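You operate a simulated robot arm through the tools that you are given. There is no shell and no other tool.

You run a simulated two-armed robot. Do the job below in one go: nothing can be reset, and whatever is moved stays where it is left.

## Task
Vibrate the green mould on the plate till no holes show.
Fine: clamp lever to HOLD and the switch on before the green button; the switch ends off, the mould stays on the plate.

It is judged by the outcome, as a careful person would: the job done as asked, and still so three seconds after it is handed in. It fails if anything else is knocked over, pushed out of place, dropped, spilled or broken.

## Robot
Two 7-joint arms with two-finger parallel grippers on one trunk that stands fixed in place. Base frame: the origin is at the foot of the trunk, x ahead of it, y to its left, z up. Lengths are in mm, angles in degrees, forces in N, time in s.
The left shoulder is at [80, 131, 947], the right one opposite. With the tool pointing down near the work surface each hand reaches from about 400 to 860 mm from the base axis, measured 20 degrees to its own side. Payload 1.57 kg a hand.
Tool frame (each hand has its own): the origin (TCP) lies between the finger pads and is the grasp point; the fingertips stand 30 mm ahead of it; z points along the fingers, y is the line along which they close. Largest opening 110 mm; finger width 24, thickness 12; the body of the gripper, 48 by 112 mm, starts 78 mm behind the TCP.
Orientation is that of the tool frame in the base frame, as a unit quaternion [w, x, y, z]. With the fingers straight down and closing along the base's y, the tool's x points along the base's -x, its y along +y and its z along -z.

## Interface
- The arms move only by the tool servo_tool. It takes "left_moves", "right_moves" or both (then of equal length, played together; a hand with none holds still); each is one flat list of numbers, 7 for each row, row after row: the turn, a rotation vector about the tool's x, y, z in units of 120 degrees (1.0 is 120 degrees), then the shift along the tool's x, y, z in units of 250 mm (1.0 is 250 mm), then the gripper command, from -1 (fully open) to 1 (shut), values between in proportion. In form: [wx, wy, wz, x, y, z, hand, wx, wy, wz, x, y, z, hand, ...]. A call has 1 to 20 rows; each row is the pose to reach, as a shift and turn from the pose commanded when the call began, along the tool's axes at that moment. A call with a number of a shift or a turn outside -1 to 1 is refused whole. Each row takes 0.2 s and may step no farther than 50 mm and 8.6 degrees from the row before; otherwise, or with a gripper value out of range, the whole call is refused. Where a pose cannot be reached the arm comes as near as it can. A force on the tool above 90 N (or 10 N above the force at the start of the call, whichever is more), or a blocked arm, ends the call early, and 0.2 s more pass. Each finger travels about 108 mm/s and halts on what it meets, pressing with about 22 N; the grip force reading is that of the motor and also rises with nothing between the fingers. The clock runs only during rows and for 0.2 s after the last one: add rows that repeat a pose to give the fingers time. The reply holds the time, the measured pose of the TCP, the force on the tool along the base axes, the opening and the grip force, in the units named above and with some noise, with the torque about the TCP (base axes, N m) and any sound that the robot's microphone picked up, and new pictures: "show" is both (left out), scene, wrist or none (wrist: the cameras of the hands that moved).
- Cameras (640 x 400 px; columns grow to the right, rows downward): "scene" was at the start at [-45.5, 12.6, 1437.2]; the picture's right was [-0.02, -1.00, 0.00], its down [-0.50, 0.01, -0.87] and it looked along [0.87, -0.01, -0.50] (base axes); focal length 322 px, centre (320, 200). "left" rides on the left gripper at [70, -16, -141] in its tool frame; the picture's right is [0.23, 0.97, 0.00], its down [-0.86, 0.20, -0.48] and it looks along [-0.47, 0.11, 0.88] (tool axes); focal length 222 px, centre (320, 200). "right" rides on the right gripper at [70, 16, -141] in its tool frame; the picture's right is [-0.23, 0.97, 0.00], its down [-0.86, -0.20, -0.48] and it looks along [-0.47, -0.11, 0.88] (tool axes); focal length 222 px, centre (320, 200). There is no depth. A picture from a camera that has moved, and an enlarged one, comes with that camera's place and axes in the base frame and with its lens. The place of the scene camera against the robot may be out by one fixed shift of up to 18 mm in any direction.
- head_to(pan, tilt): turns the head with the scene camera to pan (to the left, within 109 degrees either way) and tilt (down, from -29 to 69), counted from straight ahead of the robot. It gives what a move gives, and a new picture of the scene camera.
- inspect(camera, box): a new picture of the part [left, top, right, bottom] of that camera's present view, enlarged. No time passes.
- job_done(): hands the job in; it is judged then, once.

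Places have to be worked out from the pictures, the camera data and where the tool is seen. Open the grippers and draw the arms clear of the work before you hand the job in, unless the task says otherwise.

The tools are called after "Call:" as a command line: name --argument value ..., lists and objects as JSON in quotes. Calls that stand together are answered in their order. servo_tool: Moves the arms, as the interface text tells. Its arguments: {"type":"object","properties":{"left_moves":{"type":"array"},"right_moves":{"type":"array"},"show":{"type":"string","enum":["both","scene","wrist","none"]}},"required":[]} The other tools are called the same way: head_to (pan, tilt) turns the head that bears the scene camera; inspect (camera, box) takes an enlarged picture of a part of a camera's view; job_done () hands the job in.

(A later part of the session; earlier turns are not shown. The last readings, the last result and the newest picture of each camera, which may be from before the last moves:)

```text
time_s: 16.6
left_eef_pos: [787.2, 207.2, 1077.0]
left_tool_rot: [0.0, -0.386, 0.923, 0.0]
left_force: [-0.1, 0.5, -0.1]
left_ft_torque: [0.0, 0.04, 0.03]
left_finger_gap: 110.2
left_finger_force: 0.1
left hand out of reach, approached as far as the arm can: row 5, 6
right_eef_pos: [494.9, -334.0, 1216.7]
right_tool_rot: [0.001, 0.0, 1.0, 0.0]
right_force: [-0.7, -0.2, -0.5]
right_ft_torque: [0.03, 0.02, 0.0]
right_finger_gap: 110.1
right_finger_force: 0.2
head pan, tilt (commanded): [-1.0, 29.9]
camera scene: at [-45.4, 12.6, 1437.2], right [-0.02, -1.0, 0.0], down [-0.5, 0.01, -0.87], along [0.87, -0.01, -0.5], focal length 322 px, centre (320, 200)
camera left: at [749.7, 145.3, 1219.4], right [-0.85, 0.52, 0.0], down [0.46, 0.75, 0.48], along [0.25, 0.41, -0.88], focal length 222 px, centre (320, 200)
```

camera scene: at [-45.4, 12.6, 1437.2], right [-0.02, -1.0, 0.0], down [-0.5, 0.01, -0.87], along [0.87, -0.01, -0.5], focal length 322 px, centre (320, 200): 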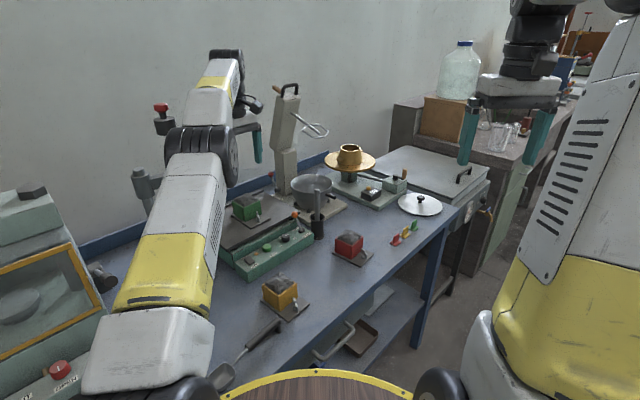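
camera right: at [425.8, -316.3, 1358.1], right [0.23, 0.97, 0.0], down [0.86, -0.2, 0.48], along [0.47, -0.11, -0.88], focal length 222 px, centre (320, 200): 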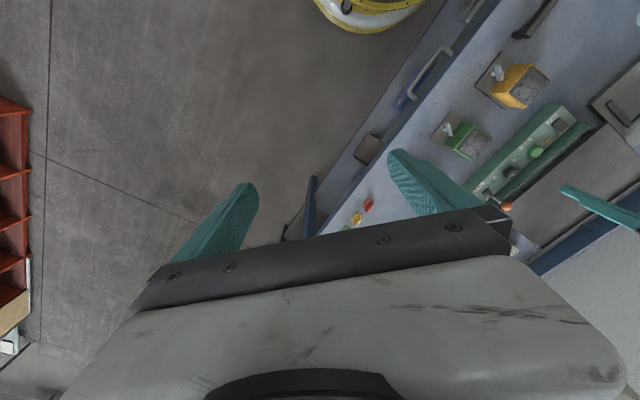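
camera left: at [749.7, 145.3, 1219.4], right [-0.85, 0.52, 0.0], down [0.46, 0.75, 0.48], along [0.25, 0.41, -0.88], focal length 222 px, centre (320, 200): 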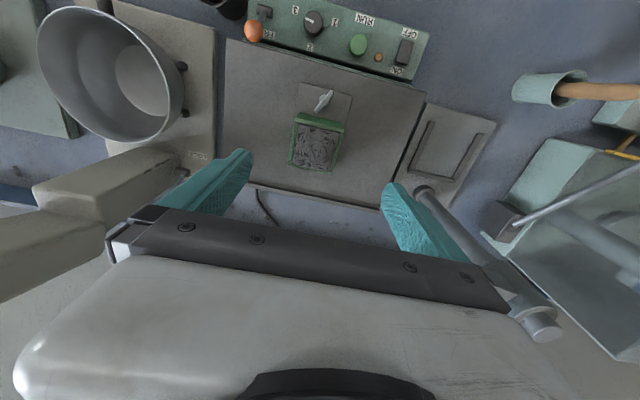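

The hand stopped at the edge of its reach at that height, clear of everything. I'll move it back over the lever area, around (740, 50, 1050), and look at the lever, the tamping rod and the panel.

Call:
servo_tool --left_moves '[0, 0, 0, 0.116, -0.062, 0.022, -1, 0, 0, 0, 0.232, -0.123, 0.043, -1, 0, 0, 0, 0.347, -0.185, 0.065, -1, 0, 0, 0, 0.463, -0.246, 0.086, -1, 0, 0, 0, 0.579, -0.308, 0.108, -1]' --show "both"

Call:
inspect --camera "scene" --box '[200, 180, 350, 290]'

Call:
inspect --camera "left" --box '[150, 0, 450, 180]'

```text
time_s: 17.8
left_eef_pos: [741.3, 48.5, 1050.9]
left_tool_rot: [0.0, -0.385, 0.923, 0.0]
left_force: [0.5, -0.3, -0.2]
left_ft_torque: [0.03, 0.02, -0.01]
left_finger_gap: 110.3
left_finger_force: 0.0
right_eef_pos: [494.1, -332.4, 1215.8]
right_tool_rot: [0.0, 0.0, 1.0, -0.001]
right_force: [0.2, 0.2, 0.4]
right_ft_torque: [-0.03, 0.02, 0.02]
right_finger_gap: 109.9
right_finger_force: 0.1
head pan, tilt (commanded): [-1.0, 29.9]
camera scene: at [-45.4, 12.8, 1437.2], right [-0.02, -1.0, 0.0], down [-0.5, 0.01, -0.87], along [0.87, -0.01, -0.5], focal length 322 px, centre (320, 200)
camera left: at [702.8, -12.6, 1192.5], right [-0.85, 0.52, 0.0], down [0.46, 0.75, 0.48], along [0.25, 0.41, -0.88], focal length 222 px, centre (320, 200)
```

scene: 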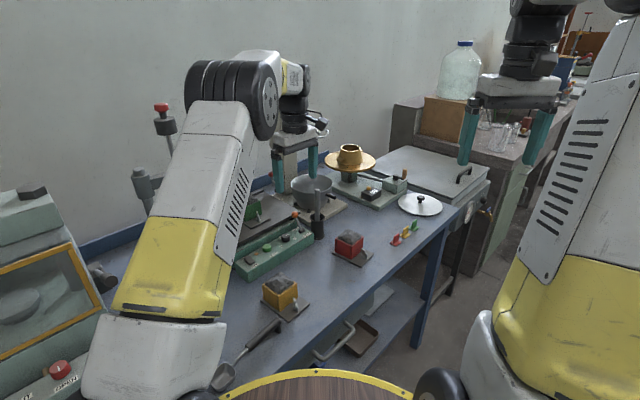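
left: 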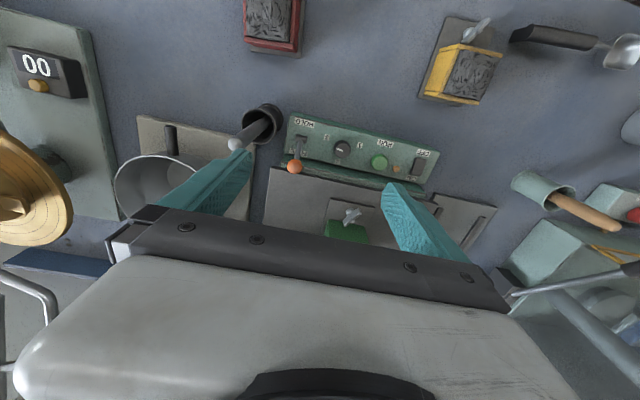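

```text
3.64 times, centred on (275, 235) of scene
camera zoom: at [-45.4, 12.8, 1437.2], right [-0.02, -1.0, 0.0], down [-0.5, 0.01, -0.87], along [0.87, -0.01, -0.5], focal length 1171 px, centre (484, 73)
```

zoom: 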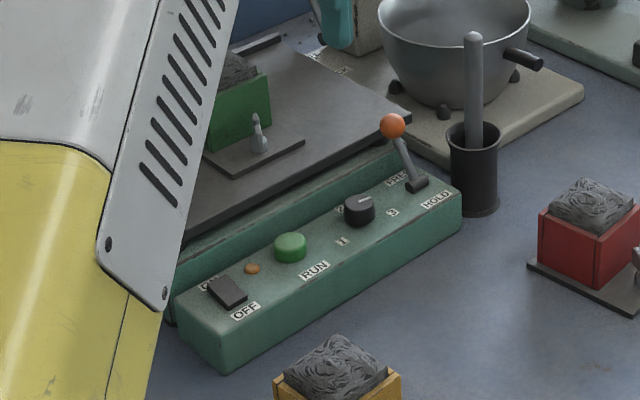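

```text
2.13 times, centred on (300, 90) of left
camera zoom: at [702.8, -12.6, 1192.5], right [-0.85, 0.52, 0.0], down [0.46, 0.75, 0.48], along [0.25, 0.41, -0.88], focal length 474 px, centre (363, 435)
```

zoom: 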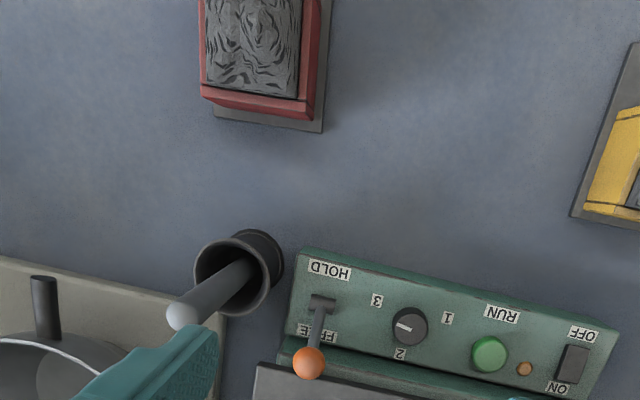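

The lever ball is at about (791.5, 62, 892), its pivot at (771.5, 41, 848), and it leans back toward FREE. The tamping rod top is at (808, -8, 964), low enough to pass under the gripper body. I'll close the fingers and go to a spot behind the ball at (811.6, 82), still at z 1000.

Call:
servo_tool --left_moves '[0, 0, 0, -0.097, -0.036, 0.05, 1, 0, 0, 0, -0.195, -0.072, 0.1, 1, 0, 0, 0, -0.292, -0.108, 0.16, 1, 0, 0, 0, -0.292, -0.108, 0.2, 1, 0, 0, 0, -0.292, -0.108, 0.2, 1]' --show "both"

Call:
inspect --camera "left" --box '[200, 50, 440, 220]'

Call:
inspect --camera "scene" --box '[220, 160, 350, 260]'

```text
time_s: 19.0
left_eef_pos: [805.4, 83.5, 1000.2]
left_tool_rot: [-0.001, -0.385, 0.923, 0.0]
left_force: [0.2, -0.3, 0.8]
left_ft_torque: [0.02, -0.03, 0.01]
left_finger_gap: 0.0
left_finger_force: 20.9
left hand out of reach, approached as far as the arm can: row 3, 4, 5
right_eef_pos: [493.7, -333.3, 1215.5]
right_tool_rot: [0.0, 0.0, 1.0, 0.0]
right_force: [0.4, 0.5, 0.1]
right_ft_torque: [0.01, -0.01, -0.02]
right_finger_gap: 110.0
right_finger_force: 0.0
head pan, tilt (commanded): [-1.0, 29.9]
camera scene: at [-45.4, 12.5, 1437.2], right [-0.02, -1.0, 0.0], down [-0.5, 0.01, -0.87], along [0.87, -0.01, -0.5], focal length 322 px, centre (320, 200)
camera left: at [768.3, 22.0, 1141.0], right [-0.85, 0.52, 0.0], down [0.46, 0.75, 0.48], along [0.25, 0.41, -0.88], focal length 222 px, centre (320, 200)
```

scene: 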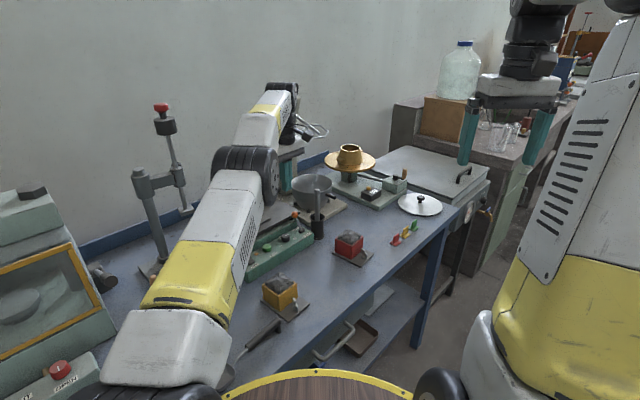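
left: 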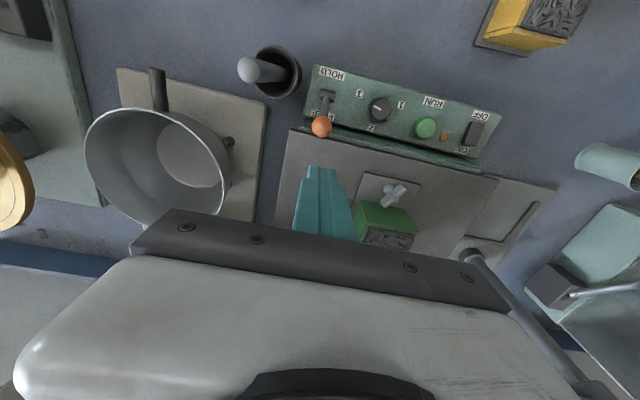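

```text
2.35 times, centred on (320, 135) of left
camera zoom: at [768.3, 22.0, 1141.0], right [-0.85, 0.52, 0.0], down [0.46, 0.75, 0.48], along [0.25, 0.41, -0.88], focal length 523 px, centre (320, 353)
```

zoom: 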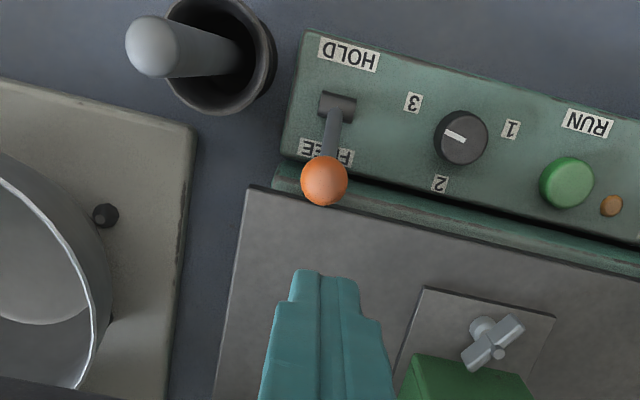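

```text
4.00 times, centred on (285, 210) of scene
camera zoom: at [-45.4, 12.5, 1437.2], right [-0.02, -1.0, 0.0], down [-0.5, 0.01, -0.87], along [0.87, -0.01, -0.5], focal length 1288 px, centre (460, 160)
```

zoom: 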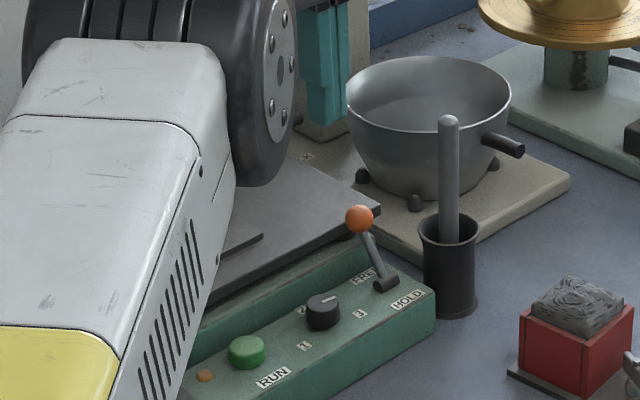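

The closed fingertips are behind the ball, though the arm was at its reach limit at this height (measured 805, 83.5). I'll descend to about z 940, still above the ball, and check the actual pose.

Call:
servo_tool --left_moves '[0, 0, 0, 0, 0, 0.08, 1, 0, 0, 0, 0, 0, 0.16, 1, 0, 0, 0, 0, 0, 0.24, 1, 0, 0, 0, 0, 0, 0.24, 1]' --show "wrist"

Call:
inspect --camera "left" --box '[220, 70, 420, 230]'

```text
time_s: 20.0
left_eef_pos: [805.8, 82.8, 938.2]
left_tool_rot: [0.001, -0.385, 0.923, 0.0]
left_force: [-0.3, 0.0, 1.3]
left_ft_torque: [-0.01, 0.04, 0.01]
left_finger_gap: 0.0
left_finger_force: 21.4
right_eef_pos: [493.7, -333.4, 1217.1]
right_tool_rot: [-0.001, 0.0, 1.0, 0.0]
right_force: [0.9, -0.2, -0.5]
right_ft_torque: [0.0, -0.02, 0.02]
right_finger_gap: 110.0
right_finger_force: 0.0
head pan, tilt (commanded): [-1.0, 29.9]
camera left: at [769.0, 21.8, 1080.4], right [-0.85, 0.52, 0.0], down [0.46, 0.75, 0.48], along [0.25, 0.41, -0.88], focal length 222 px, centre (320, 200)
```

left: 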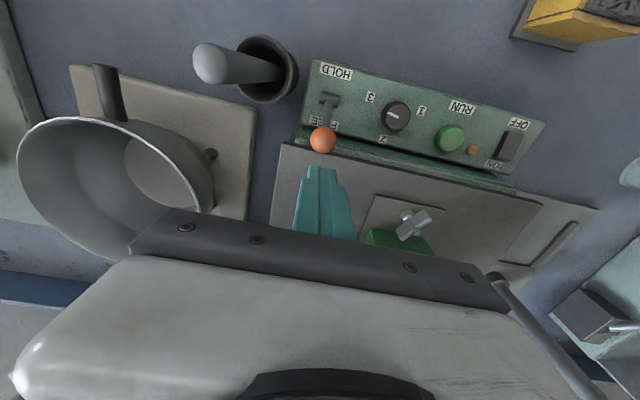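

```text
2.50 times, centred on (320, 150) of left
camera zoom: at [769.0, 21.8, 1080.4], right [-0.85, 0.52, 0.0], down [0.46, 0.75, 0.48], along [0.25, 0.41, -0.88], focal length 555 px, centre (320, 325)
```

zoom: 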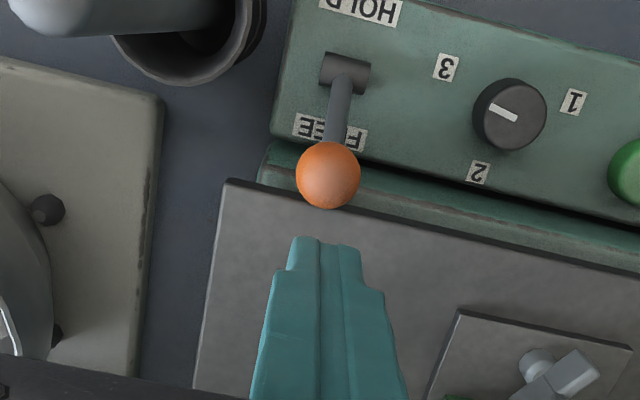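

Ball reconfirmed at (790.5, 62, 892). I'll centre the fingertips behind it (4 mm sideways, 3 mm back) and lower to TCP z≈920, so the tips sit about 6 mm above the plate.

Call:
servo_tool --left_moves '[0, 0, 0, -0.012, -0.018, 0, 1, 0, 0, 0, -0.012, -0.018, 0.04, 1, 0, 0, 0, -0.012, -0.018, 0.078, 1, 0, 0, 0, -0.012, -0.018, 0.078, 1]' --show "wrist"

Call:
inspect --camera "left" --box '[220, 70, 420, 230]'

Call:
inspect --camera "scene" --box '[250, 170, 350, 260]'

```text
time_s: 21.0
left_eef_pos: [810.7, 80.3, 919.2]
left_tool_rot: [0.0, -0.385, 0.923, 0.0]
left_force: [0.0, -0.2, 0.0]
left_ft_torque: [-0.04, -0.01, 0.01]
left_finger_gap: 0.2
left_finger_force: 21.6
right_eef_pos: [494.9, -333.4, 1216.6]
right_tool_rot: [0.0, 0.0, 1.0, 0.0]
right_force: [-0.6, -1.1, 1.0]
right_ft_torque: [-0.02, 0.01, 0.0]
right_finger_gap: 109.8
right_finger_force: 0.1
head pan, tilt (commanded): [-1.0, 29.9]
camera left: at [774.5, 20.5, 1061.8], right [-0.85, 0.52, 0.0], down [0.46, 0.75, 0.48], along [0.25, 0.41, -0.88], focal length 222 px, centre (320, 200)
```

left: 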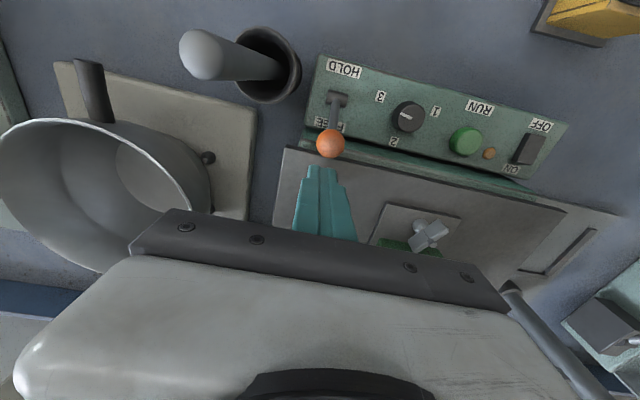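

```text
2.50 times, centred on (320, 150) of left
camera zoom: at [774.5, 20.5, 1061.8], right [-0.85, 0.52, 0.0], down [0.46, 0.75, 0.48], along [0.25, 0.41, -0.88], focal length 555 px, centre (320, 325)
```

zoom: 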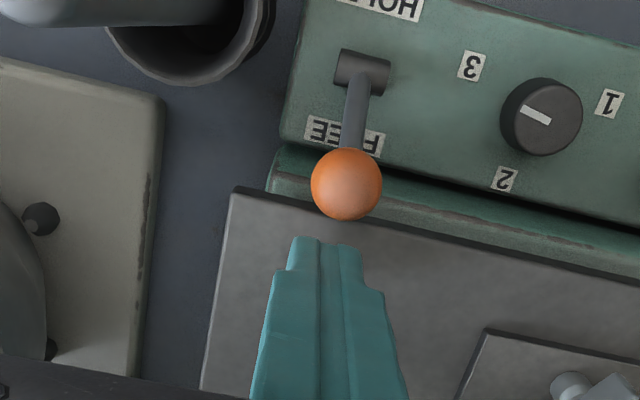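

```text
4.44 times, centred on (300, 215) of scene
camera zoom: at [-45.4, 12.5, 1437.2], right [-0.02, -1.0, 0.0], down [-0.5, 0.01, -0.87], along [0.87, -0.01, -0.5], focal length 1431 px, centre (409, 133)
```

zoom: 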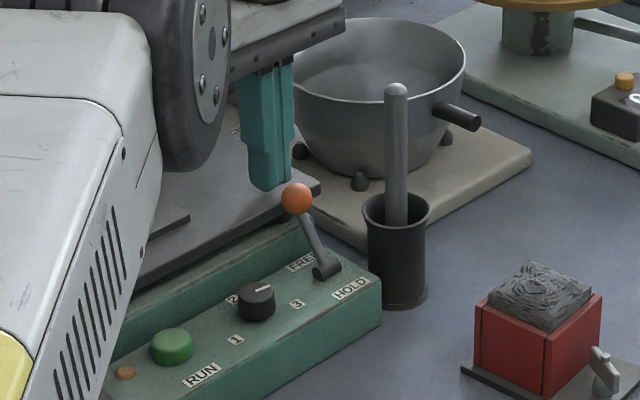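

The tips are centred right behind the ball. I'll push slowly 45 mm toward HOLD (tool +x) and check force and pictures.

Call:
servo_tool --left_moves '[0, 0, 0, 0.02, 0, 0, 1, 0, 0, 0, 0.04, 0, 0, 1, 0, 0, 0, 0.06, 0, 0, 1, 0, 0, 0, 0.08, 0, 0, 1, 0, 0, 0, 0.1, 0, 0, 1, 0, 0, 0, 0.12, 0, 0, 1, 0, 0, 0, 0.14, 0, 0, 1, 0, 0, 0, 0.16, 0, 0, 1, 0, 0, 0, 0.18, 0, 0, 1]' --show "wrist"

Call:
inspect --camera "left" --box '[220, 70, 420, 230]'

Call:
inspect --camera "scene" --box '[250, 170, 350, 260]'

```text
time_s: 23.0
left_eef_pos: [779.1, 50.6, 919.7]
left_tool_rot: [0.0, -0.385, 0.923, 0.0]
left_force: [-0.5, 0.7, 0.2]
left_ft_torque: [0.0, -0.02, -0.01]
left_finger_gap: 0.0
left_finger_force: 21.0
right_eef_pos: [494.0, -333.6, 1216.5]
right_tool_rot: [0.0, 0.001, 1.0, -0.001]
right_force: [-1.1, 0.1, -0.2]
right_ft_torque: [0.0, -0.02, 0.02]
right_finger_gap: 110.0
right_finger_force: 0.1
head pan, tilt (commanded): [-1.0, 29.9]
camera left: at [742.3, -11.6, 1061.8], right [-0.85, 0.52, 0.0], down [0.46, 0.75, 0.48], along [0.25, 0.41, -0.88], focal length 222 px, centre (320, 200)
```

left: 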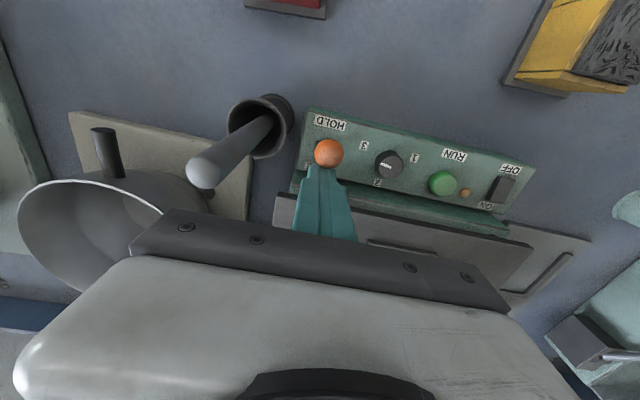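

```text
2.50 times, centred on (320, 150) of left
camera zoom: at [742.3, -11.6, 1061.8], right [-0.85, 0.52, 0.0], down [0.46, 0.75, 0.48], along [0.25, 0.41, -0.88], focal length 555 px, centre (320, 325)
```

zoom: 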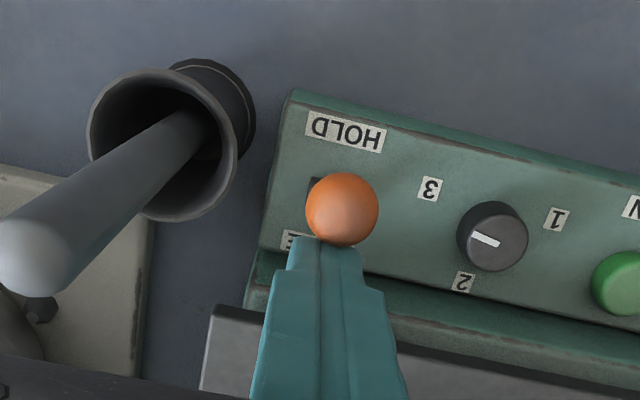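

```text
4.44 times, centred on (300, 215) of scene
camera zoom: at [-45.4, 12.5, 1437.2], right [-0.02, -1.0, 0.0], down [-0.5, 0.01, -0.87], along [0.87, -0.01, -0.5], focal length 1431 px, centre (409, 133)
```

zoom: 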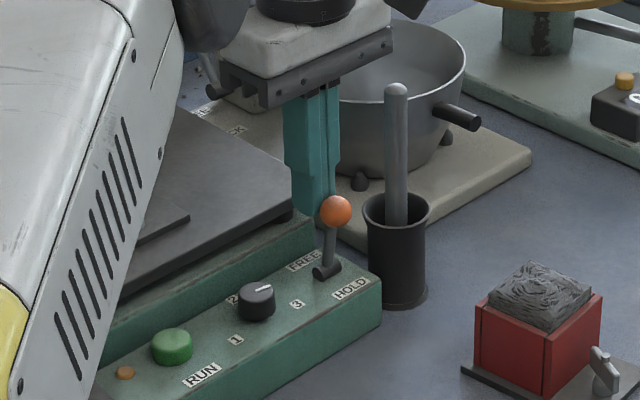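

The lever is following and just past vertical. I'll push about 17 mm more, slowly, watching the force for the end stop.

Call:
servo_tool --left_moves '[0, 0, 0, 0.012, 0, 0, 1, 0, 0, 0, 0.024, 0, 0, 1, 0, 0, 0, 0.036, 0, 0, 1, 0, 0, 0, 0.048, 0, 0, 1, 0, 0, 0, 0.058, 0, 0, 1, 0, 0, 0, 0.068, 0, 0, 1]' --show "wrist"

Call:
inspect --camera "left" --box '[220, 70, 420, 230]'

Call:
inspect --camera "scene" --box '[250, 170, 350, 260]'

```text
time_s: 24.4
left_eef_pos: [768.4, 36.5, 920.4]
left_tool_rot: [0.0, -0.386, 0.923, 0.0]
left_force: [0.7, -0.6, -0.5]
left_ft_torque: [0.04, 0.0, -0.04]
left_finger_gap: 0.1
left_finger_force: 21.5
right_eef_pos: [494.6, -333.7, 1216.2]
right_tool_rot: [0.001, 0.0, 1.0, -0.001]
right_force: [0.2, 0.2, -0.2]
right_ft_torque: [-0.04, 0.0, -0.03]
right_finger_gap: 109.8
right_finger_force: 0.0
head pan, tilt (commanded): [-1.0, 29.9]
camera left: at [730.3, -23.8, 1062.0], right [-0.85, 0.52, 0.0], down [0.46, 0.75, 0.48], along [0.25, 0.41, -0.88], focal length 222 px, centre (320, 200)
```

left: 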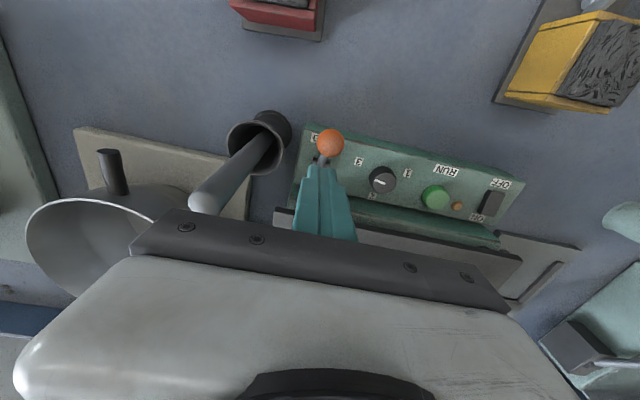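

```text
2.50 times, centred on (320, 150) of left
camera zoom: at [730.3, -23.8, 1062.0], right [-0.85, 0.52, 0.0], down [0.46, 0.75, 0.48], along [0.25, 0.41, -0.88], focal length 555 px, centre (320, 325)
```

zoom: 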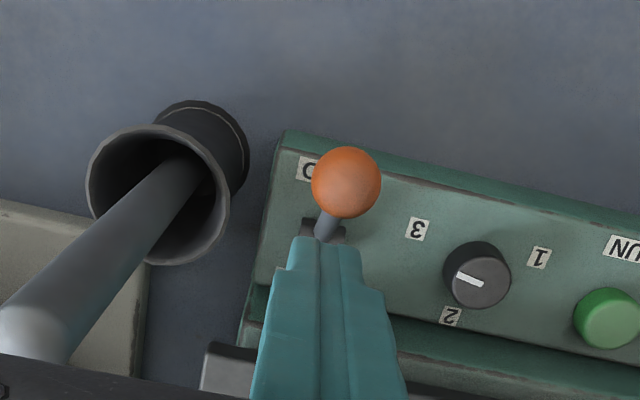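

```text
4.44 times, centred on (300, 215) of scene
camera zoom: at [-45.4, 12.5, 1437.2], right [-0.02, -1.0, 0.0], down [-0.5, 0.01, -0.87], along [0.87, -0.01, -0.5], focal length 1431 px, centre (409, 133)
```

zoom: 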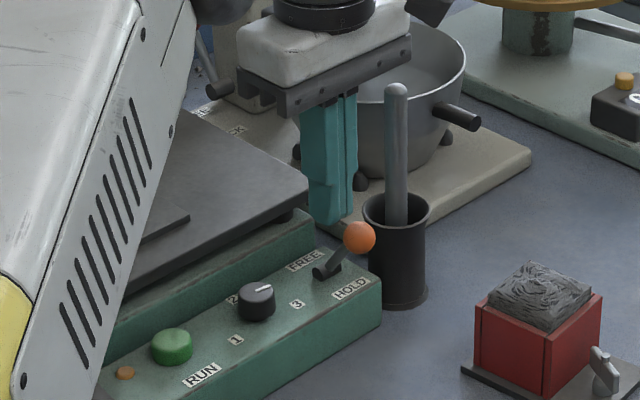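

The lever has snapped over to HOLD: its ball is now above the HOLD label at about (746, 17) and no longer touches the fingers. I'll raise the hand and carry it over the rocker switch's ON end, near (640.5, 186.5).

Call:
servo_tool --left_moves '[0, 0, 0, 0, 0, -0.14, 1, 0, 0, 0, 0, 0, -0.28, 1, 0, 0, 0, -0.01, 0.12, -0.28, 1, 0, 0, 0, -0.023, 0.26, -0.28, 1, 0, 0, 0, -0.035, 0.4, -0.28, 1, 0, 0, 0, -0.047, 0.54, -0.28, 1, 0, 0, 0, -0.058, 0.68, -0.28, 1, 0, 0, 0, -0.068, 0.785, -0.28, 1, 0, 0, 0, -0.068, 0.785, -0.2, 1]' --show "both"

Call:
inspect --camera "left" --box '[200, 60, 440, 220]'

Call:
inspect --camera "right" --box '[440, 100, 640, 230]'

```text
time_s: 26.4
left_eef_pos: [640.2, 188.4, 969.6]
left_tool_rot: [-0.001, -0.385, 0.923, 0.0]
left_force: [-0.5, 0.3, 1.1]
left_ft_torque: [0.0, 0.0, 0.0]
left_finger_gap: 0.1
left_finger_force: 21.5
right_eef_pos: [494.6, -333.4, 1215.5]
right_tool_rot: [0.0, 0.0, 1.0, 0.0]
right_force: [0.1, -1.0, 0.6]
right_ft_torque: [-0.01, 0.0, -0.01]
right_finger_gap: 110.0
right_finger_force: 0.1
head pan, tilt (commanded): [-1.0, 29.9]
camera scene: at [-45.6, 12.5, 1437.2], right [-0.02, -1.0, 0.0], down [-0.5, 0.01, -0.87], along [0.87, -0.01, -0.5], focal length 322 px, centre (320, 200)
camera left: at [602.8, 128.0, 1111.0], right [-0.85, 0.52, 0.0], down [0.46, 0.75, 0.48], along [0.25, 0.41, -0.88], focal length 222 px, centre (320, 200)
```

scene: 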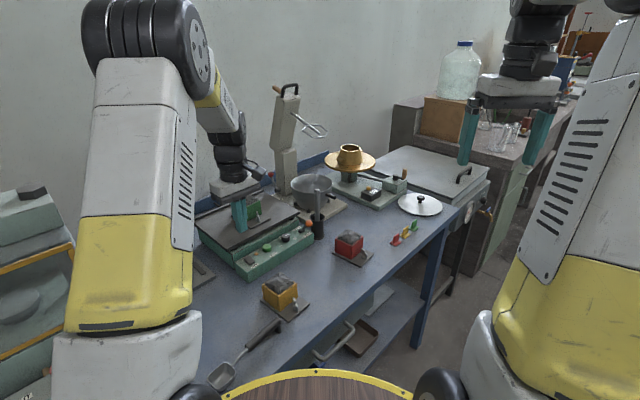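
left: 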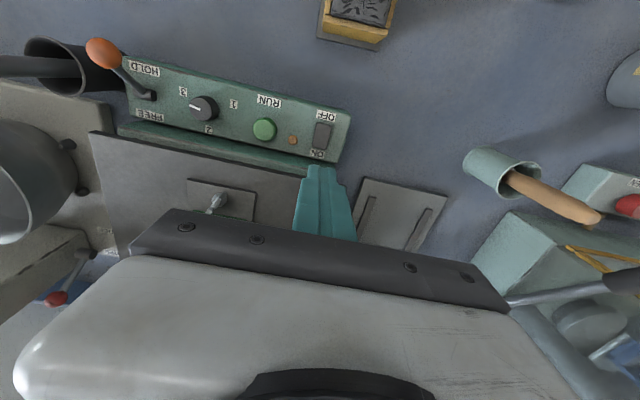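

```text
2.50 times, centred on (320, 140) of left
camera zoom: at [602.8, 128.0, 1111.0], right [-0.85, 0.52, 0.0], down [0.46, 0.75, 0.48], along [0.25, 0.41, -0.88], focal length 555 px, centre (320, 350)
```

zoom: 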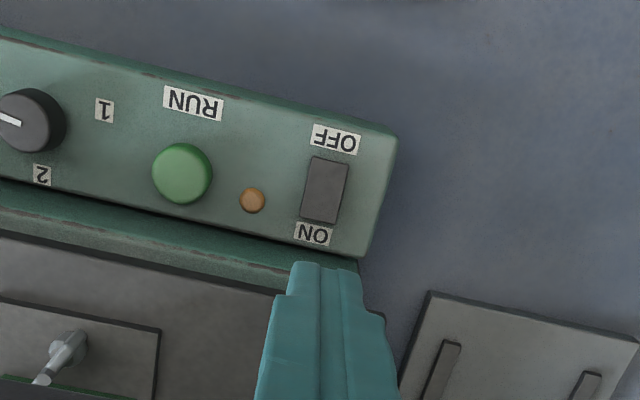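

```text
3.08 times, centred on (540, 165) of right
camera zoom: at [425.9, -316.5, 1357.9], right [0.23, 0.97, 0.0], down [0.86, -0.2, 0.48], along [0.47, -0.11, -0.88], focal length 684 px, centre (-357, 308)
```

zoom: 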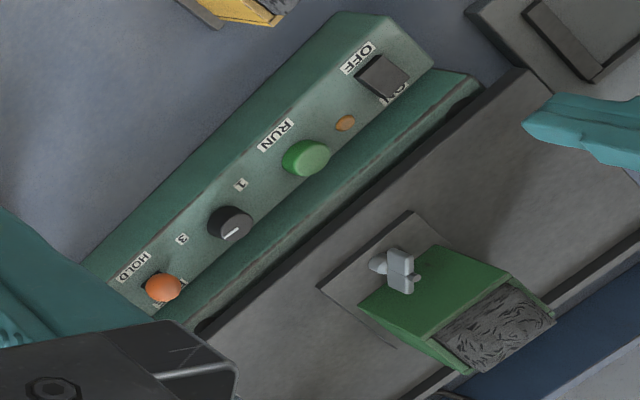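

The lever is clearly at HOLD. The rocker's centre is at about (631.6, 179.4), with its ON end toward the plate. I'll descend over the ON half to TCP z≈893, with the tips about 10 mm above the rocker, and look.

Call:
servo_tool --left_moves '[0, 0, 0, 0.008, 0, 0.08, 1, 0, 0, 0, 0.008, 0, 0.16, 1, 0, 0, 0, 0.008, 0, 0.24, 1, 0, 0, 0, 0.008, 0, 0.3, 1, 0, 0, 0, 0.008, 0, 0.3, 1]' --show "both"

Call:
inspect --camera "left" --box '[220, 60, 420, 220]'

Call:
inspect --camera "scene" --box '[210, 190, 330, 290]'

Call:
inspect --camera "right" --box '[500, 80, 640, 190]'

```text
time_s: 27.6
left_eef_pos: [639.6, 185.1, 895.9]
left_tool_rot: [0.0, -0.385, 0.923, 0.0]
left_force: [0.3, 0.0, 0.2]
left_ft_torque: [0.0, -0.01, 0.02]
left_finger_gap: 0.1
left_finger_force: 21.5
right_eef_pos: [494.9, -333.5, 1215.2]
right_tool_rot: [0.0, 0.0, 1.0, 0.0]
right_force: [0.7, -0.3, -0.7]
right_ft_torque: [0.04, 0.01, 0.02]
right_finger_gap: 109.8
right_finger_force: 0.0
head pan, tilt (commanded): [-1.0, 29.9]
camera scene: at [-45.5, 12.5, 1437.2], right [-0.02, -1.0, 0.0], down [-0.5, 0.01, -0.87], along [0.87, -0.01, -0.5], focal length 322 px, centre (320, 200)
camera left: at [601.8, 125.8, 1036.8], right [-0.85, 0.52, 0.0], down [0.46, 0.75, 0.48], along [0.25, 0.41, -0.88], focal length 222 px, centre (320, 200)
```

scene: 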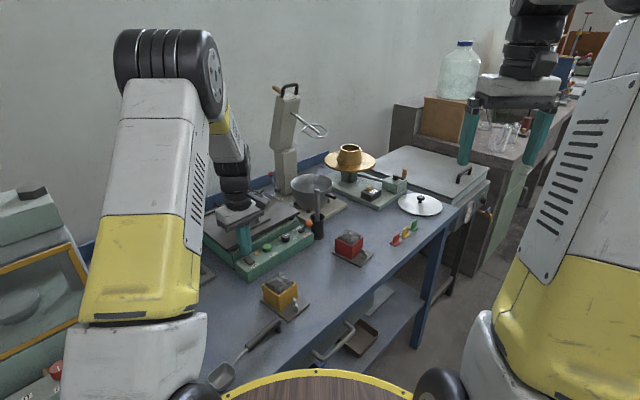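
left: 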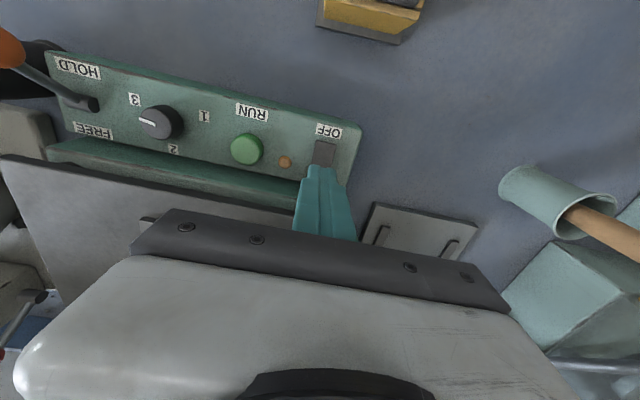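

```text
2.50 times, centred on (320, 140) of left
camera zoom: at [601.8, 125.8, 1036.8], right [-0.85, 0.52, 0.0], down [0.46, 0.75, 0.48], along [0.25, 0.41, -0.88], focal length 555 px, centre (320, 350)
```

zoom: 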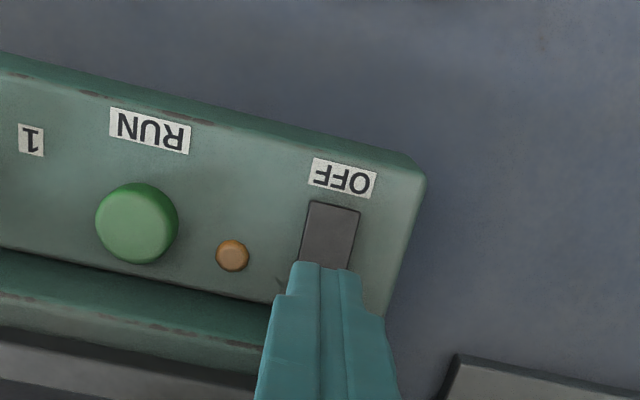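

```text
4.00 times, centred on (270, 240) of scene
camera zoom: at [-45.5, 12.5, 1437.2], right [-0.02, -1.0, 0.0], down [-0.5, 0.01, -0.87], along [0.87, -0.01, -0.5], focal length 1288 px, centre (520, 40)
```

zoom: 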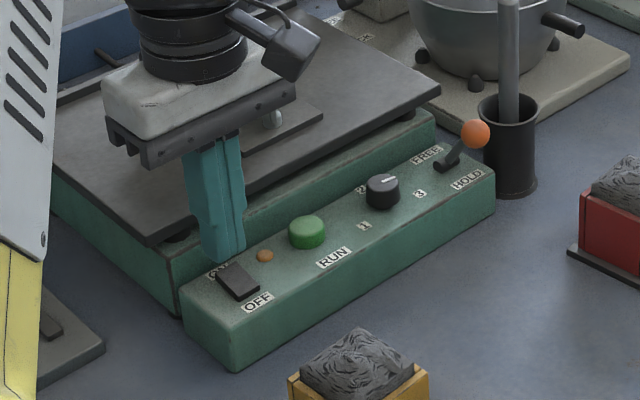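

```text
3.64 times, centred on (570, 135) of right
camera zoom: at [426.0, -316.6, 1357.9], right [0.23, 0.97, 0.0], down [0.86, -0.2, 0.48], along [0.47, -0.11, -0.88], focal length 808 px, centre (-589, 436)
```

zoom: 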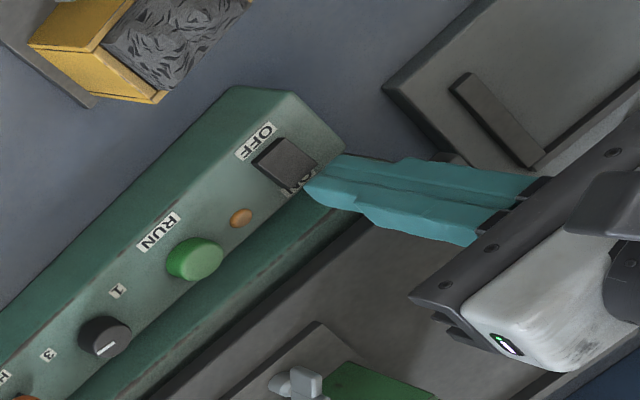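

The fingertips are over the ON half of the rocker. I'll lower in small steps and watch the force.

Call:
servo_tool --left_moves '[0, 0, 0, 0, 0, 0.016, 1, 0, 0, 0, 0, 0, 0.032, 1, 0, 0, 0, 0, 0, 0.04, 1]' --show "wrist"

Call:
inspect --camera "right" --box '[520, 90, 620, 170]'

Call:
inspect --camera "scene" --box '[230, 210, 310, 280]'

```text
time_s: 28.4
left_eef_pos: [637.4, 187.5, 884.4]
left_tool_rot: [0.0, -0.385, 0.923, 0.0]
left_force: [0.0, -0.1, -0.3]
left_ft_torque: [0.03, 0.0, 0.0]
left_finger_gap: 0.0
left_finger_force: 21.0
right_eef_pos: [494.5, -333.4, 1215.8]
right_tool_rot: [-0.001, 0.0, 1.0, 0.001]
right_force: [-1.2, 0.1, -0.3]
right_ft_torque: [0.02, 0.0, -0.02]
right_finger_gap: 110.4
right_finger_force: 0.1
head pan, tilt (commanded): [-1.0, 29.9]
camera left: at [601.3, 125.7, 1026.5], right [-0.85, 0.52, 0.0], down [0.46, 0.75, 0.48], along [0.25, 0.41, -0.88], focal length 222 px, centre (320, 200)
```

left: 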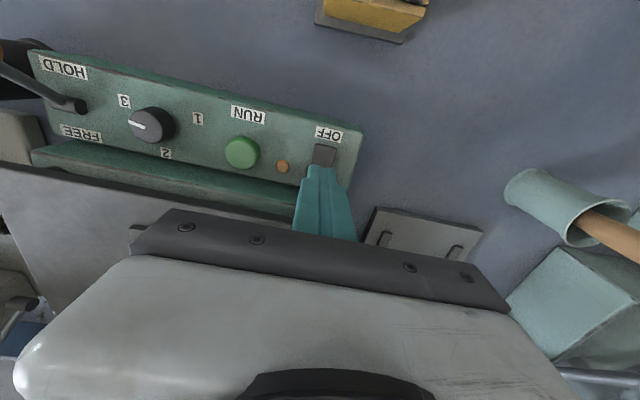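

```text
5.00 times, centred on (570, 130) of right
camera zoom: at [426.0, -316.6, 1357.9], right [0.23, 0.97, 0.0], down [0.86, -0.2, 0.48], along [0.47, -0.11, -0.88], focal length 1111 px, centre (-930, 550)
```

zoom: 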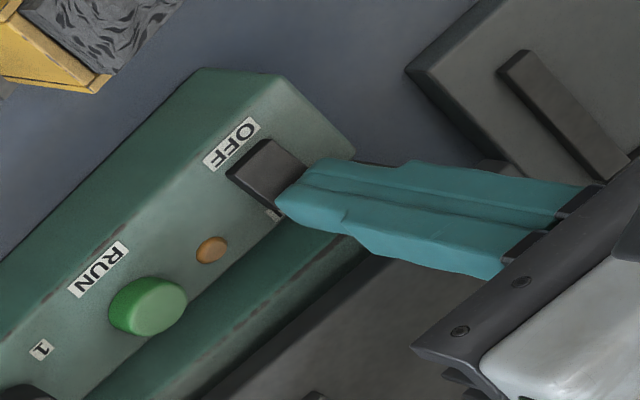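

```text
5.71 times, centred on (270, 245) of scene
camera zoom: at [-45.4, 12.5, 1437.2], right [-0.02, -1.0, 0.0], down [-0.5, 0.01, -0.87], along [0.87, -0.01, -0.5], focal length 1840 px, centre (606, -57)
```

zoom: 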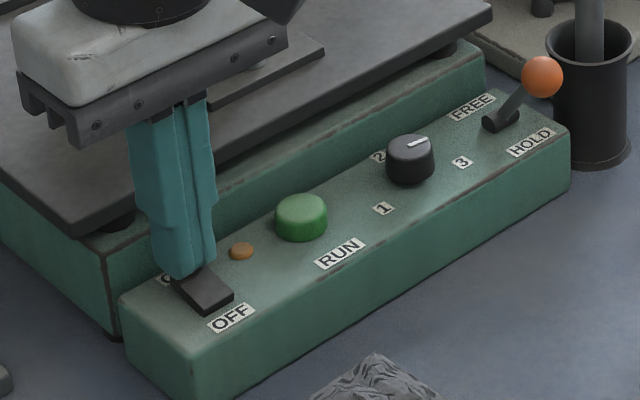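

No contact yet at tip z≈854. I'll continue down in 1.5 mm steps.

Call:
servo_tool --left_moves '[0, 0, 0, 0, 0, 0.006, 1, 0, 0, 0, 0, 0, 0.012, 1, 0, 0, 0, 0, 0, 0.018, 1, 0, 0, 0, 0, 0, 0.018, 1]' --show "none"

Call:
inspect --camera "right" --box '[520, 90, 620, 170]'

Call:
inspect --camera "scene" --box '[230, 210, 310, 280]'

```text
time_s: 29.4
left_eef_pos: [638.2, 186.3, 880.9]
left_tool_rot: [0.0, -0.386, 0.923, 0.001]
left_force: [-0.3, 0.8, 1.1]
left_ft_torque: [0.0, -0.03, 0.0]
left_finger_gap: 0.0
left_finger_force: 21.4
right_eef_pos: [494.0, -333.9, 1216.3]
right_tool_rot: [0.0, 0.0, 1.0, 0.0]
right_force: [-0.1, -0.8, -0.1]
right_ft_torque: [0.0, 0.0, -0.01]
right_finger_gap: 110.1
right_finger_force: 0.0
head pan, tilt (commanded): [-1.0, 29.9]
```

```text
5.00 times, centred on (570, 130) of right
camera zoom: at [426.0, -316.6, 1357.9], right [0.23, 0.97, 0.0], down [0.86, -0.2, 0.48], along [0.47, -0.11, -0.88], focal length 1111 px, centre (-930, 550)
```

zoom: 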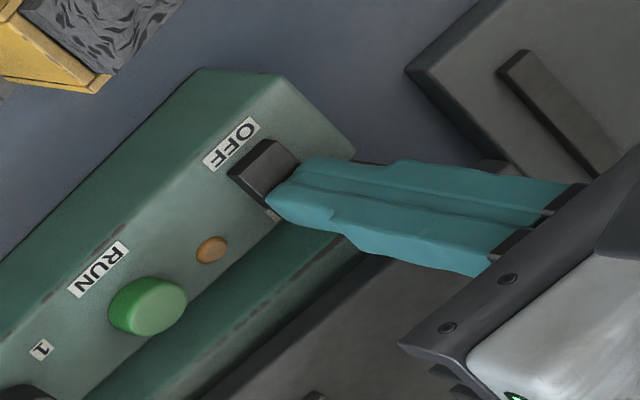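

```text
5.71 times, centred on (270, 245) of scene
camera zoom: at [-45.4, 12.5, 1437.2], right [-0.02, -1.0, 0.0], down [-0.5, 0.01, -0.87], along [0.87, -0.01, -0.5], focal length 1840 px, centre (606, -57)
```

zoom: 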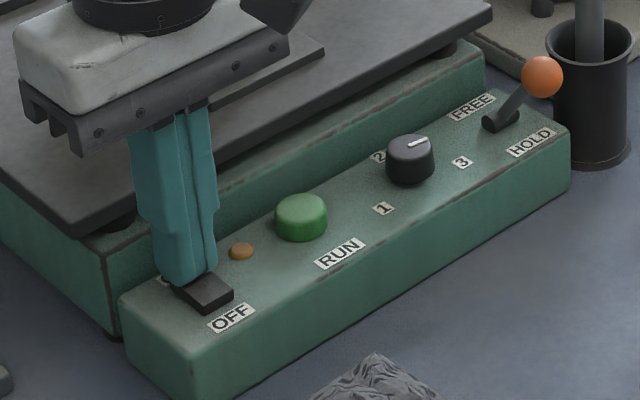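

There may be first contact (about 1 N). I'll press further in 1.5 mm steps.

Call:
servo_tool --left_moves '[0, 0, 0, 0, 0, 0.006, 1, 0, 0, 0, 0, 0, 0.012, 1, 0, 0, 0, 0, 0, 0.012, 1]' --show "none"

Call:
inspect --camera "scene" --box '[230, 210, 310, 280]'

Call:
inspect --camera "right" --box '[520, 90, 620, 170]'

```text
time_s: 30.2
left_eef_pos: [637.6, 186.7, 879.3]
left_tool_rot: [0.001, -0.385, 0.923, -0.001]
left_force: [-9.8, -0.3, 37.7]
left_ft_torque: [-0.24, 0.59, -0.14]
left_finger_gap: 0.0
left_finger_force: 21.3
right_eef_pos: [493.2, -334.2, 1216.8]
right_tool_rot: [0.001, 0.001, 1.0, -0.001]
right_force: [0.3, -0.1, -0.4]
right_ft_torque: [-0.02, 0.01, -0.03]
right_finger_gap: 109.8
right_finger_force: 0.1
head pan, tilt (commanded): [-1.0, 29.9]
```

```text
5.71 times, centred on (270, 245) of scene
camera zoom: at [-47.1, 12.2, 1437.1], right [-0.02, -1.0, 0.0], down [-0.5, 0.01, -0.87], along [0.87, -0.01, -0.5], focal length 1840 px, centre (606, -57)
```

zoom: 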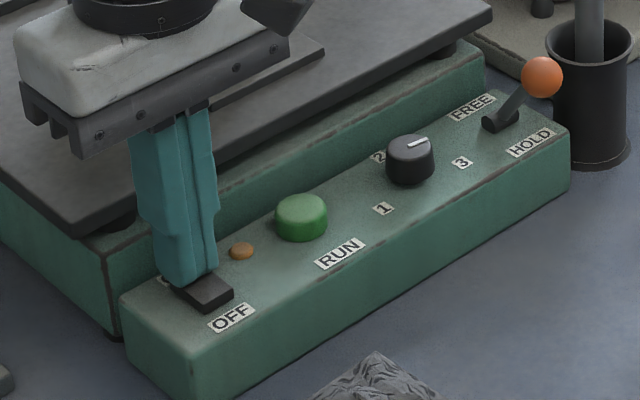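

```text
5.00 times, centred on (570, 130) of right
camera zoom: at [424.5, -316.8, 1358.3], right [0.23, 0.97, 0.0], down [0.85, -0.2, 0.48], along [0.47, -0.11, -0.88], focal length 1111 px, centre (-930, 550)
```

zoom: 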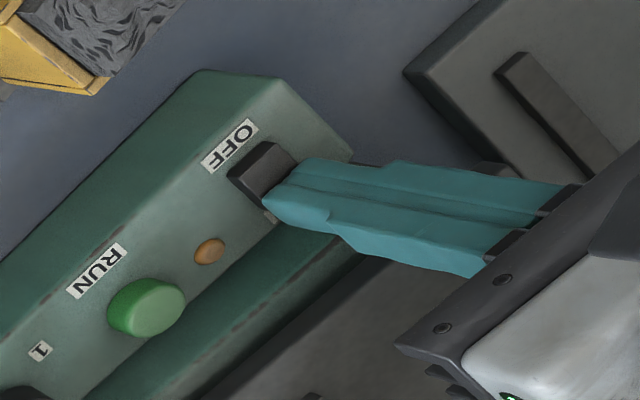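

The force jumped to 38 N with the tips stopped at z≈849, so something hard has been reached. I'll raise the hand a few centimetres and compare the rocker's tilt with before.

Call:
servo_tool --left_moves '[0, 0, 0, 0, 0, -0.03, 1, 0, 0, 0, 0, 0, -0.12, 1, 0, 0, 0, 0, 0, -0.24, 1, 0, 0, 0, -0.08, 0, -0.36, 1]' --show "both"

Call:
inspect --camera "right" --box '[520, 90, 620, 170]'

Call:
inspect --camera "scene" --box '[230, 210, 310, 280]'

Call:
inspect --camera "left" --box '[250, 70, 390, 180]'

```text
time_s: 31.2
left_eef_pos: [653.6, 200.7, 968.8]
left_tool_rot: [-0.001, -0.385, 0.923, 0.0]
left_force: [-0.6, -0.8, 0.5]
left_ft_torque: [0.01, -0.01, 0.0]
left_finger_gap: 0.1
left_finger_force: 21.4
right_eef_pos: [493.9, -333.2, 1215.7]
right_tool_rot: [0.0, 0.0, 1.0, 0.0]
right_force: [-0.1, -0.6, -0.2]
right_ft_torque: [-0.01, 0.03, 0.0]
right_finger_gap: 110.0
right_finger_force: 0.1
head pan, tilt (commanded): [-1.0, 29.9]
camera scene: at [-45.4, 12.4, 1437.2], right [-0.02, -1.0, 0.0], down [-0.5, 0.01, -0.87], along [0.87, -0.01, -0.5], focal length 322 px, centre (320, 200)
camera left: at [615.7, 139.5, 1110.3], right [-0.85, 0.52, 0.0], down [0.46, 0.75, 0.48], along [0.25, 0.41, -0.88], focal length 222 px, centre (320, 200)
```

scene: 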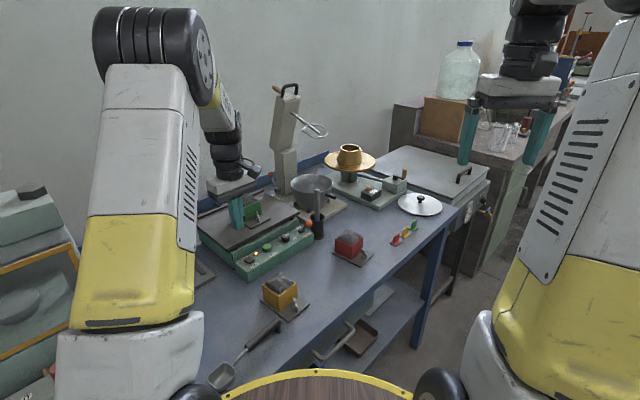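
left: 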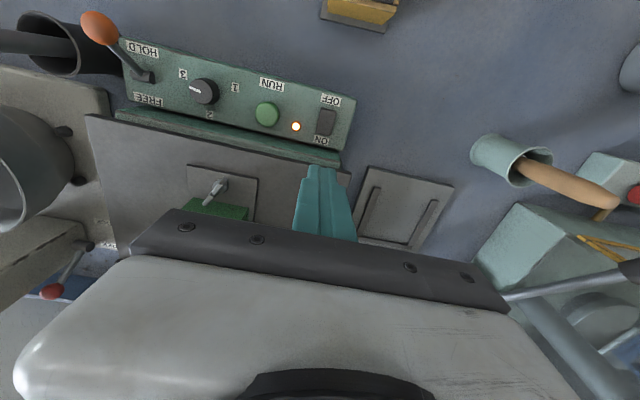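

```text
5.00 times, centred on (570, 130) of right
camera zoom: at [426.0, -316.7, 1357.8], right [0.23, 0.97, 0.0], down [0.86, -0.2, 0.48], along [0.47, -0.11, -0.88], focal length 1111 px, centre (-930, 550)
```

zoom: 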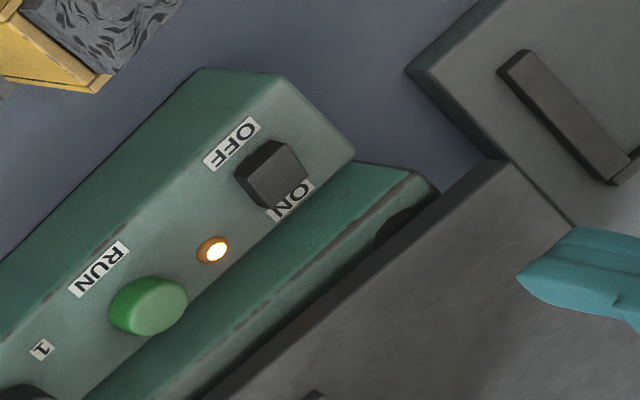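

```text
5.71 times, centred on (270, 245) of scene
camera zoom: at [-45.4, 12.4, 1437.2], right [-0.02, -1.0, 0.0], down [-0.5, 0.01, -0.87], along [0.87, -0.01, -0.5], focal length 1840 px, centre (606, -57)
```

zoom: 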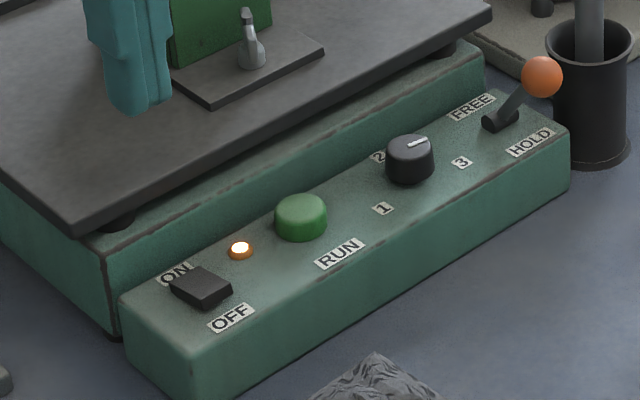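

```text
3.64 times, centred on (320, 125) of left
camera zoom: at [615.7, 139.5, 1110.3], right [-0.85, 0.52, 0.0], down [0.46, 0.75, 0.48], along [0.25, 0.41, -0.88], focal length 808 px, centre (320, 473)
```

zoom: 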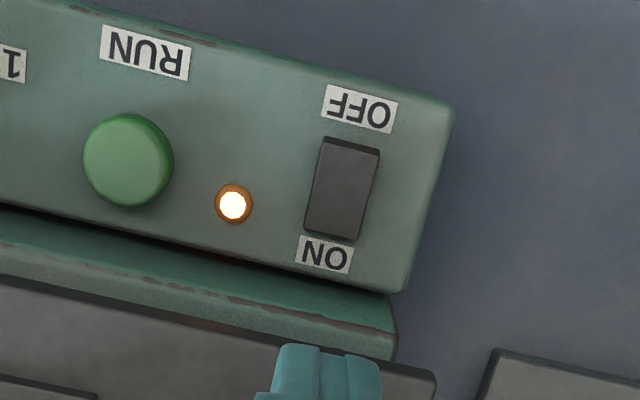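

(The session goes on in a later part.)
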